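You operate a simulated robot arm through the tools that you are given. There is no shell and no other tool. Be economical: measure what you need, move in short steps, check, and stop when the job is done.

The job below is to be done with a simulated robot arm. You get a single attempt, and the scene is never put back.

Task
Put one of the spice jars from the worktop on top of the melon tub.
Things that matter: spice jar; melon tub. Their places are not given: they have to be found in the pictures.

The check looks at the end state, three seconds after you hand in, the way a careful person would. Anything else that was tipped, shoved, dropped, spilled or broken makes it a failure.

Robot
A 7-joint arm with a two-finger parallel gripper, fixed in place. Base frame: the origin is at the foot of the arm, x ahead of it, y to its left, z up; the work surface is at about z = 0. Units: m, degrees, N and s.
With the tool pointing down near the work surface it reaches from about 0.24 to 0.62 m from the base axis. Its first joint turns from -66.0 to 66.0 degrees. Payload 2.6 kg.
The TCP is the grasp point between the finger pads, 0.03 m short of the fingertips. In the tool frame z runs along the fingers and y along their closing line. The gripper opens to 0.094 m. The fingers are 0.028 m wide and 0.01 m thick; the gripper's body (0.05 by 0.096 m) begins 0.055 m behind the TCP.
Orientation is that of the tool frame in the base frame, as [roll, pitch, yaw] about the fixed x, y, z axes, in that order (R = Rz(yaw) Ry(pitch) Rx(roll)). With the fingers straight down and closing along the base's y, the tool's x points along the base's -x, its y along +y and its z along -z.

Tools
- The arm moves only by the tool drive_tool. Its argument "increments" is a list of rows, each a list of 3 entries, a list of its own where there are three numbers: the shift along the tool's x, y, z in m, then the turn about the tool's z in degrees, then the opening in per cent of the stroke, from 0 (shut) to 100 (fully open). In form: [[[dx, dy, dz], spin, hand], ...]. A call has 1 to 8 rows; each row shifts and turns the commanded pose from where the row before left it, along the tool's axes as they then stand. Each row takes 0.2 s and may step no farther than 0.05 m and 8.6 degrees from the row before; otherwise, or with a gripper value out of range, the whole call is refused. A pose out of reach is approached as far as the arm can. The call stops where the force on the tool passes 40 N (or 10 N more than at its start, if that is more) or the arm is blocked; 0.2 s more then pass. Each finger travels about 0.072 m/s and halts on what it meets, pressing with about 44 N; the grip force reading is that of the motor and also rises with nothing between the fingers. The clock runs only during rows and for 0.2 s after the last one: add rows that do not move to give the fingers time. The reply holds the time, the measured pose of the TCP, the force on the tool along the base axes, the opening and the grip force, in the units named above and with some noise.
- Cameras (640 x 400 px; columns grow to the right, rows downward): "scene" is fixed at [0.029, 0.4218, 0.5766]; the picture's right is [-0.84, -0.54, 0.00], its down [-0.24, 0.38, -0.89] and it looks along [0.48, -0.75, -0.45] (base axes); focal length 321 px, centre (320, 200). "wrist" rides on the gripper at [-0.037, 0, -0.058] in the tool frame; the picture's right is [0.00, -1.00, 0.00], its down [0.97, 0.00, -0.24] and it looks along [0.24, 0.00, 0.97] (tool axes); focal length 218 px, centre (320, 200).
- capture(camera): a new picture of that camera. No time passes.
- measure_at(camera, pixels): there is no depth. For up to 12 entries [column, row, z] of the newest picture of that camera ("zoom" is the newest enlarged one), the place [x, y] in the base frame at which the ray of that pixel passes the height z, good to about 0.002 m. No time passes.
- inspect(camera, box): a new picture of the part [left, top, right, bottom] of that camera's present view, enlarged. No time passes.
- job_done(): hands the job in; it is judged then, once.

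Keep the steps short. Do not move on a guess: measure, check each grasp and each placing, and mend mistakes. In all there are 60 turns and 22 pictures (those below and enlarged ones count). Leave the gripper open and the arm clear of the work at the hand-in unless told otherwise, and finish with a single line.

The tools are called after "Emit:" by a JSON object that holds its "op" and its "data". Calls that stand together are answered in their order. drive_tool: Moves the arm, as the interface text tells. Its arguments: {"type":"object","properties":{"increments":{"type":"array"}},"required":["increments"]} The other tools are called the same way: capture (camera) takes a picture; measure_at (camera, pixels) gives the place at which the rays of pixels pass given heights; inspect (camera, box) takes an enlarged picture of a part of a camera's view; job_done () hands the job in.

At the start:

```text
time: 0.0
tcp_pos: [0.3593, -0.032, 0.36]
tool_rot: [-180.0, 0.1, -180.0]
ft_force: [1.0, -0.2, -0.1]
grip_width: 0.094
grip_force: 0.1
```

scene: 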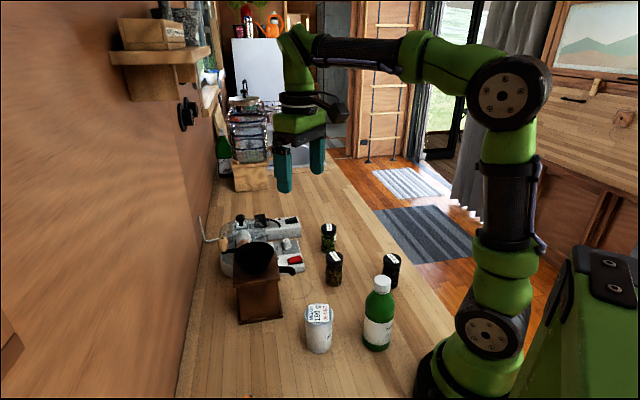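
wrist: 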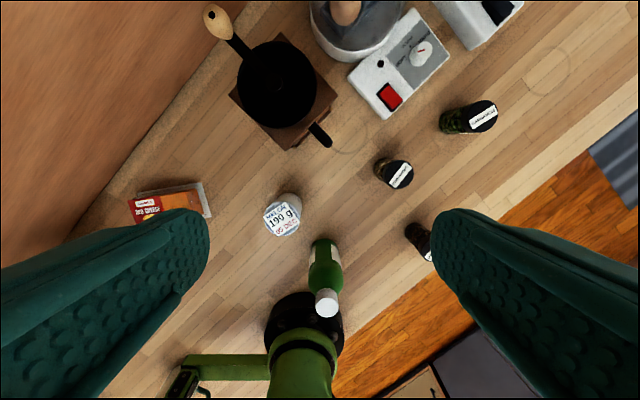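

I see a white tub at scene (319,328), three dark jars at (328,237), (334,268) and (391,270), and a green bottle. I'll enlarge them to identify each and measure.

Emit:
{"op": "inspect", "data": {"camera": "scene", "box": [270, 210, 430, 370]}}

Emit:
{"op": "inspect", "data": {"camera": "wrist", "box": [240, 80, 520, 270]}}

```text
2.50 times, centred on (350, 290) of scene
```

zoom: 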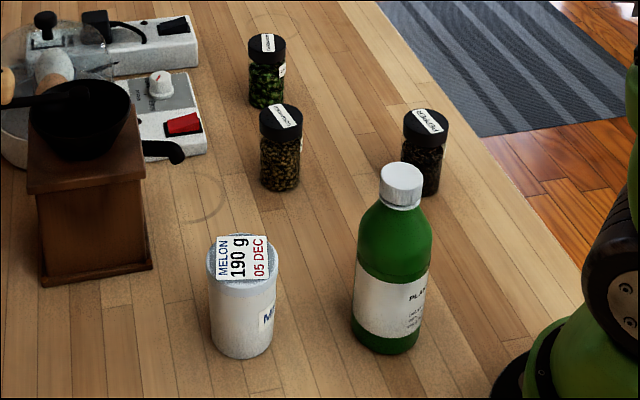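

```text
2.11 times, centred on (380, 175) of wrist
```

zoom: 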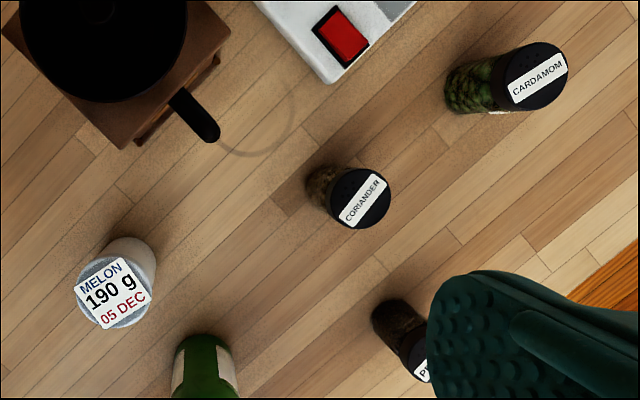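

The tub reads MELON; the jars are CARDAMOM (far), CORIANDER (middle) and one beginning with P. Coriander stands freest. I'll find positions and heights from both views: coriander lid at scene (334,256), wrist (399,174); tub lid at scene (319,314), wrist (282,218).

Emit:
{"op": "measure_at", "data": {"camera": "scene", "pixels": [[334.4, 256.4, 0.06], [334.4, 256.4, 0.08], [334.4, 256.4, 0.1], [333, 286.5, 0], [326, 256, 0.08], [343, 256, 0.08], [318.5, 314.5, 0.06], [318.5, 314.5, 0.08], [318.5, 314.5, 0.1], [319, 353, 0], [305, 314.5, 0.08], [333, 314.5, 0.08]]}}

Emit:
{"op": "measure_at", "data": {"camera": "wrist", "pixels": [[399.4, 174, 0.06], [399.4, 174, 0.08], [399.4, 174, 0.1], [282.3, 218.6, 0.06], [282.3, 218.6, 0.08], [282.3, 218.6, 0.1]]}}

```text
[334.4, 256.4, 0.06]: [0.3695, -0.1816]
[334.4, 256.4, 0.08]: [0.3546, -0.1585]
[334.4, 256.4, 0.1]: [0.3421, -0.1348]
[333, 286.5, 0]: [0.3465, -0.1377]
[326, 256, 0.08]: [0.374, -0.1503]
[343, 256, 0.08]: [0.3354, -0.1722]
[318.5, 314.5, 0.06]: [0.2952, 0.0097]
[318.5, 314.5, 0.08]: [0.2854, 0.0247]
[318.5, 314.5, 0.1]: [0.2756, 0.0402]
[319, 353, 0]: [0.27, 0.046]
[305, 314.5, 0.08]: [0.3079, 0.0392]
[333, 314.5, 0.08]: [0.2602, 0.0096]
```

```text
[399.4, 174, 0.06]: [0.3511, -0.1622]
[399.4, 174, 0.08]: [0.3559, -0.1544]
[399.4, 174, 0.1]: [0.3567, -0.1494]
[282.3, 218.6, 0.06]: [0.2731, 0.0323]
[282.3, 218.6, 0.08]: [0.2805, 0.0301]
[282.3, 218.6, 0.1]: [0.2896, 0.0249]
```

Both views agree: coriander about (0.355, -0.156), height ~0.08, diameter ~0.042; tub about (0.282, 0.028), height ~0.084. I'll move above the coriander jar at z≈0.24 for a closer look, fingers open.

Emit:
{"op": "drive_tool", "data": {"increments": [[[0.001, -0.031, 0.03], 0, 100], [[0.001, -0.031, 0.03], 0, 100], [[0.001, -0.031, 0.03], 0, 100], [[0.001, -0.031, 0.03], 0, 100], [[0, 0, 0], 0, 100], [[0, 0, 0], 0, 100]]}}

Emit:
{"op": "capture", "data": {"camera": "wrist"}}

Emit:
{"op": "measure_at", "data": {"camera": "scene", "pixels": [[381, 279, 0.12], [381, 279, 0.14], [381, 279, 0.16], [376, 351, 0], [392, 257, 0.08], [389, 287, 0], [258, 255, 0.13], [280, 318, 0], [240, 322, 0], [314, 252, 0.12]]}}

```text
time: 1.4
tcp_pos: [0.3567, -0.1568, 0.2387]
tool_rot: [180.0, 0.0, -179.9]
ft_force: [-0.2, -0.1, -0.1]
grip_width: 0.0941
grip_force: 0.0
```

```text
17 pictures are left
```

wrist: 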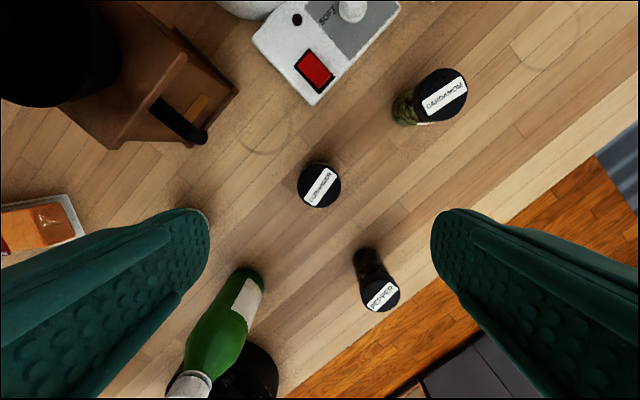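

```text
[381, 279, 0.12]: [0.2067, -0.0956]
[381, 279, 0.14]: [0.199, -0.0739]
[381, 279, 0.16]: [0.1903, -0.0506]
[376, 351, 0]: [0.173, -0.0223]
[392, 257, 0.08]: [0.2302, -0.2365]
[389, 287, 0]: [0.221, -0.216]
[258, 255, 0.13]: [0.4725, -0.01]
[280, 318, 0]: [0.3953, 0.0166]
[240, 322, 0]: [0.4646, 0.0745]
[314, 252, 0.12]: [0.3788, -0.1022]
```

The coriander lid is at wrist (319,185); the bottle is around (0.19,-0.05), well clear of the tub. I'll measure the lid centre and edges, and the package at the left.

Emit:
{"op": "measure_at", "data": {"camera": "wrist", "pixels": [[319.5, 185, 0.08], [298, 185, 0.08], [341, 185, 0.08], [319.5, 163, 0.08], [319.5, 207, 0.08], [80, 230, 0.0], [75, 197, 0.0], [205, 135, 0.1], [382, 298, 0.08]]}}

```text
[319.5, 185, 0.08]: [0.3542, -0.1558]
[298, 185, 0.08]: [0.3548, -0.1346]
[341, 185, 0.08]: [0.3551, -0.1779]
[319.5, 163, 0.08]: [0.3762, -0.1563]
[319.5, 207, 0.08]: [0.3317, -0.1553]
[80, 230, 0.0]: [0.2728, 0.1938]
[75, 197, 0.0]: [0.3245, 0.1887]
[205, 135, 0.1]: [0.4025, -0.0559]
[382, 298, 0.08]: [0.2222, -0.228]
```

Jar centre is (0.3545, -0.156), diameter 0.043, and nothing lies in the fingers' way. Descending straight down to z≈0.05.

Emit:
{"op": "drive_tool", "data": {"increments": [[[0.002, 0.001, 0.04], 0, 100], [[0, 0, 0.04], 0, 100], [[0, 0, 0.04], 0, 100], [[0, 0, 0.035], 0, 100], [[0, 0, 0.033], 0, 100], [[0, 0, 0], 0, 100], [[0, 0, 0], 0, 100]]}}

Emit:
{"op": "capture", "data": {"camera": "scene"}}

```text
time: 3.0
tcp_pos: [0.3539, -0.1573, 0.0517]
tool_rot: [-180.0, 0.0, -180.0]
ft_force: [-1.0, -0.5, 0.2]
grip_width: 0.0941
grip_force: 0.0
```

```text
16 pictures are left
```

scene: 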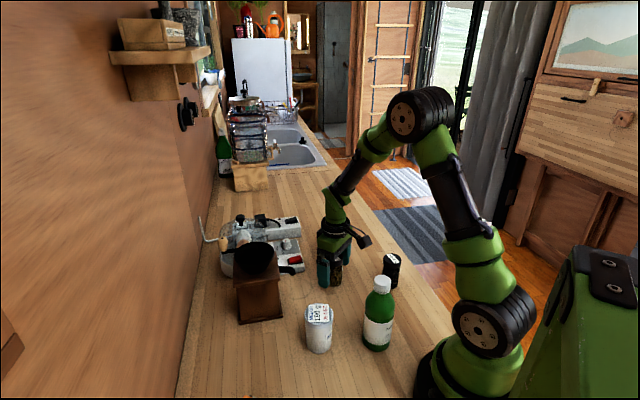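

The jar is between the fingers at z 0.052 and nothing was touched. Closing now.

Emit:
{"op": "drive_tool", "data": {"increments": [[[0, 0, 0], 0, 60], [[0, 0, 0], 0, 40], [[0, 0, 0], 0, 25], [[0, 0, 0], 0, 25], [[0, 0, 0], 0, 25], [[0, 0, 0], 0, 25]]}}

```text
time: 4.4
tcp_pos: [0.3533, -0.1576, 0.0521]
tool_rot: [-179.9, 0.0, 180.0]
ft_force: [-0.4, 0.2, -0.1]
grip_width: 0.0438
grip_force: 43.8
```

The fingers stopped at 0.0438 m with 44 N, so the jar is held. Lifting to z≈0.22.

Emit:
{"op": "drive_tool", "data": {"increments": [[[0, 0, -0.02], 0, 25], [[0, 0, -0.035], 0, 25], [[0, 0, -0.04], 0, 25], [[0, 0, -0.04], 0, 25], [[0, 0, -0.035], 0, 25], [[0, 0, 0], 0, 25], [[0, 0, 0], 0, 25]]}}

Emit:
{"op": "inspect", "data": {"camera": "scene", "box": [230, 130, 470, 380]}}

```text
time: 6.0
tcp_pos: [0.3541, -0.1559, 0.2228]
tool_rot: [-179.9, 0.0, 180.0]
ft_force: [0.9, -0.6, -1.5]
grip_width: 0.044
grip_force: 44.4
```

```text
1.60 times, centred on (350, 255) of scene
```

zoom: 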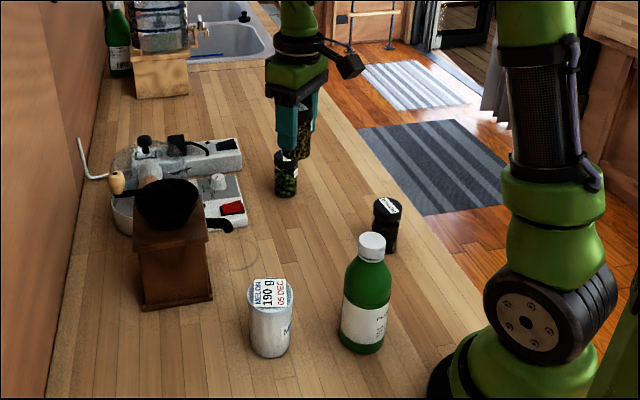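

The jar is lifted and held clear. Moving to above the tub, (0.282, 0.028), staying at z 0.22; the path passes the bottle by over 8 cm.

Emit:
{"op": "drive_tool", "data": {"increments": [[[0.012, 0.03, 0], 0, 25], [[0.012, 0.031, 0], 0, 25], [[0.012, 0.031, 0], 0, 25], [[0.012, 0.031, 0], 0, 25], [[0.012, 0.031, 0], 0, 25], [[0.012, 0.03, 0], 0, 25], [[0, 0, 0], 0, 25], [[0, 0, 0], 0, 25]]}}

Emit:
{"op": "inspect", "data": {"camera": "scene", "box": [220, 180, 420, 380]}}

Emit:
{"op": "capture", "data": {"camera": "wrist"}}

```text
time: 7.8
tcp_pos: [0.2824, 0.0283, 0.2224]
tool_rot: [-180.0, 0.1, -179.8]
ft_force: [0.4, 0.0, -0.5]
grip_width: 0.0439
grip_force: 43.6
```

```text
2.00 times, centred on (320, 280) of scene
```

zoom: 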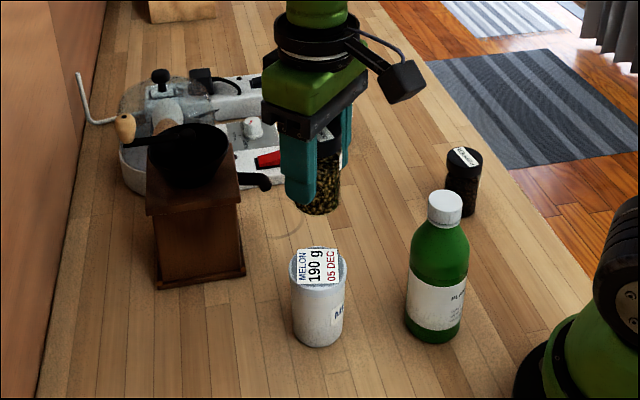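

```text
13 pictures are left
```

wrist: 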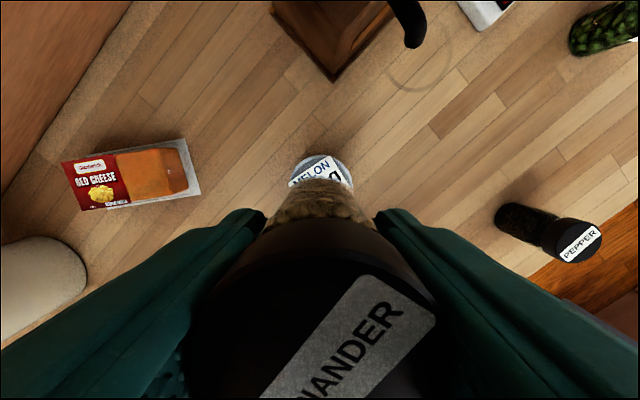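

The jar hangs above the tub. I'll recheck the tub lid: wrist far edge (321,155), sides (289,185)/(353,185); zoom lid edges and centre (318,269).

Emit:
{"op": "measure_at", "data": {"camera": "wrist", "pixels": [[321, 155, 0.075], [321, 155, 0.085], [289, 185, 0.085], [353, 185, 0.085]]}}

Emit:
{"op": "measure_at", "data": {"camera": "zoom", "pixels": [[318, 269, 0.075], [318, 269, 0.085], [289, 267, 0.085], [348, 267, 0.085], [317.5, 346, 0]]}}

```text
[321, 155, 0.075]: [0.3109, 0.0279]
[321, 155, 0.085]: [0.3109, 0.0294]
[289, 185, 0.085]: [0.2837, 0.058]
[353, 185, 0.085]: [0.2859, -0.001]
```

```text
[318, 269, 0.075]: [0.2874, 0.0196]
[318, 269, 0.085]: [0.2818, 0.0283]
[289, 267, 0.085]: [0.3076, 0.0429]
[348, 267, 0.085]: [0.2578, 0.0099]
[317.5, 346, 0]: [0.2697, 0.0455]
```

The tub centre is confirmed at (0.282, 0.0285), top ≈0.085, so contact is expected at TCP z ≈0.137. I'll descend to 0.145 first.

Emit:
{"op": "drive_tool", "data": {"increments": [[[0, 0, 0.03], 0, 25], [[0, 0, 0.03], 0, 25], [[0, 0, 0.017], 0, 25], [[0, 0, 0], 0, 25], [[0, 0, 0], 0, 25]]}}

Emit:
{"op": "inspect", "data": {"camera": "scene", "box": [260, 230, 380, 360]}}

```text
time: 9.0
tcp_pos: [0.2824, 0.0299, 0.1452]
tool_rot: [-179.9, -0.1, -180.0]
ft_force: [0.8, 0.0, -0.1]
grip_width: 0.0438
grip_force: 44.2
```

```text
3.08 times, centred on (320, 295) of scene
```

zoom: 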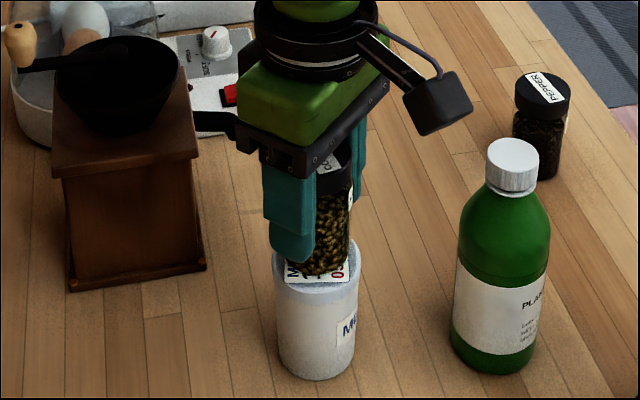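

The jar's base is just above the tub lid and centred. Lowering in 2 mm steps, watching the force.

Emit:
{"op": "drive_tool", "data": {"increments": [[[0, 0, 0.002], 0, 25], [[0, 0, 0.002], 0, 25], [[0, 0, 0.002], 0, 25], [[0, 0, 0], 0, 25]]}}

```text
time: 10.0
tcp_pos: [0.2817, 0.0283, 0.1394]
tool_rot: [180.0, 0.2, -180.0]
ft_force: [-5.1, -2.5, 22.4]
grip_width: 0.044
grip_force: 44.3
```

The force reads 22 N upward at z 0.139, so the jar is on the lid. I'll ease up slightly to take off the preload.

Emit:
{"op": "drive_tool", "data": {"increments": [[[0, 0, -0.001], 0, 25], [[0, 0, 0], 0, 25]]}}

```text
time: 10.6
tcp_pos: [0.2819, 0.0274, 0.1402]
tool_rot: [180.0, 0.0, -179.9]
ft_force: [1.9, 0.5, 2.9]
grip_width: 0.044
grip_force: 44.1
```

Force is now about 3 N, so the jar is lightly seated. Opening gently.

Emit:
{"op": "drive_tool", "data": {"increments": [[[0, 0, 0], 0, 50], [[0, 0, 0], 0, 60], [[0, 0, 0], 0, 75], [[0, 0, 0], 0, 90], [[0, 0, 0], 0, 100], [[0, 0, 0], 0, 100]]}}

Emit:
{"op": "inspect", "data": {"camera": "scene", "box": [260, 230, 380, 360]}}

```text
time: 12.0
tcp_pos: [0.2822, 0.0284, 0.1402]
tool_rot: [-180.0, 0.0, 179.9]
ft_force: [0.3, 0.3, -0.5]
grip_width: 0.094
grip_force: 0.0
```

```text
3.08 times, centred on (320, 295) of scene
```

zoom: 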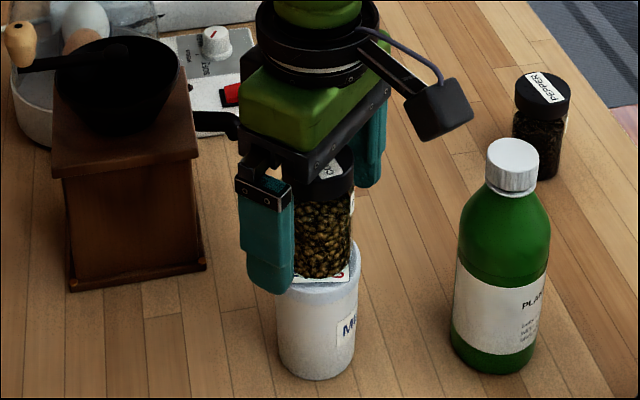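

The fingers are open and the jar stands upright. Retracting straight up.

Emit:
{"op": "drive_tool", "data": {"increments": [[[0, 0, -0.015], 0, 100], [[0, 0, -0.03], 0, 100], [[0, 0, -0.04], 0, 100], [[0, 0, -0.04], 0, 100], [[0, 0, -0.04], 0, 100], [[0, 0, 0], 0, 100], [[0, 0, 0], 0, 100]]}}

Emit:
{"op": "capture", "data": {"camera": "scene"}}

Emit:
{"op": "inspect", "data": {"camera": "scene", "box": [260, 230, 380, 360]}}

```text
time: 13.6
tcp_pos: [0.2836, 0.0281, 0.3051]
tool_rot: [179.9, -0.1, -179.9]
ft_force: [1.0, -0.1, 0.2]
grip_width: 0.0939
grip_force: 0.1
```

```text
10 pictures are left
```

scene: 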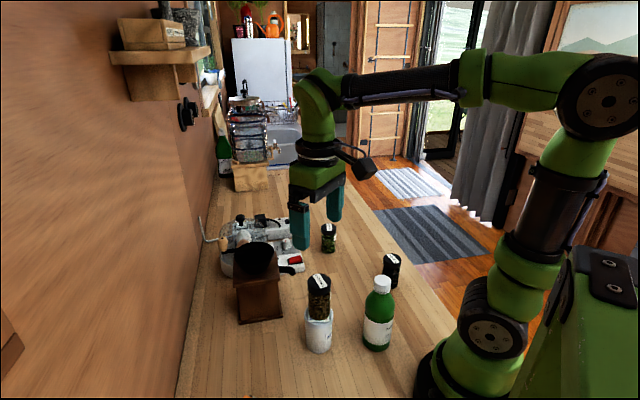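

```text
3.08 times, centred on (320, 295) of scene
```

zoom: 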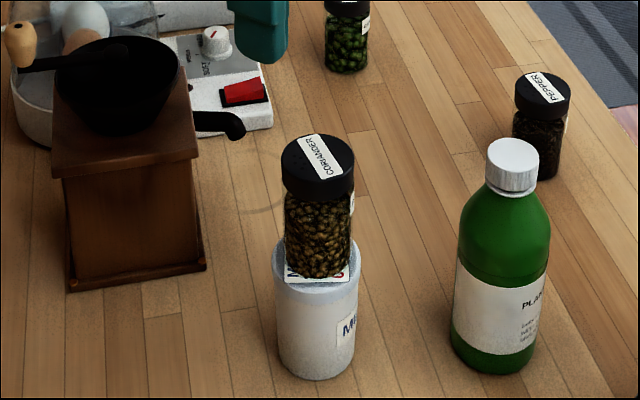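

The coriander jar stands upright and centred on the melon tub, nothing else has moved, and the arm is clear with the gripper open. Handing in.

Emit:
{"op": "job_done", "data": {}}

```text
The job is handed in.
```

The coriander spice jar is standing upright on top of the melon tub, nothing else was disturbed, and the job is handed in.
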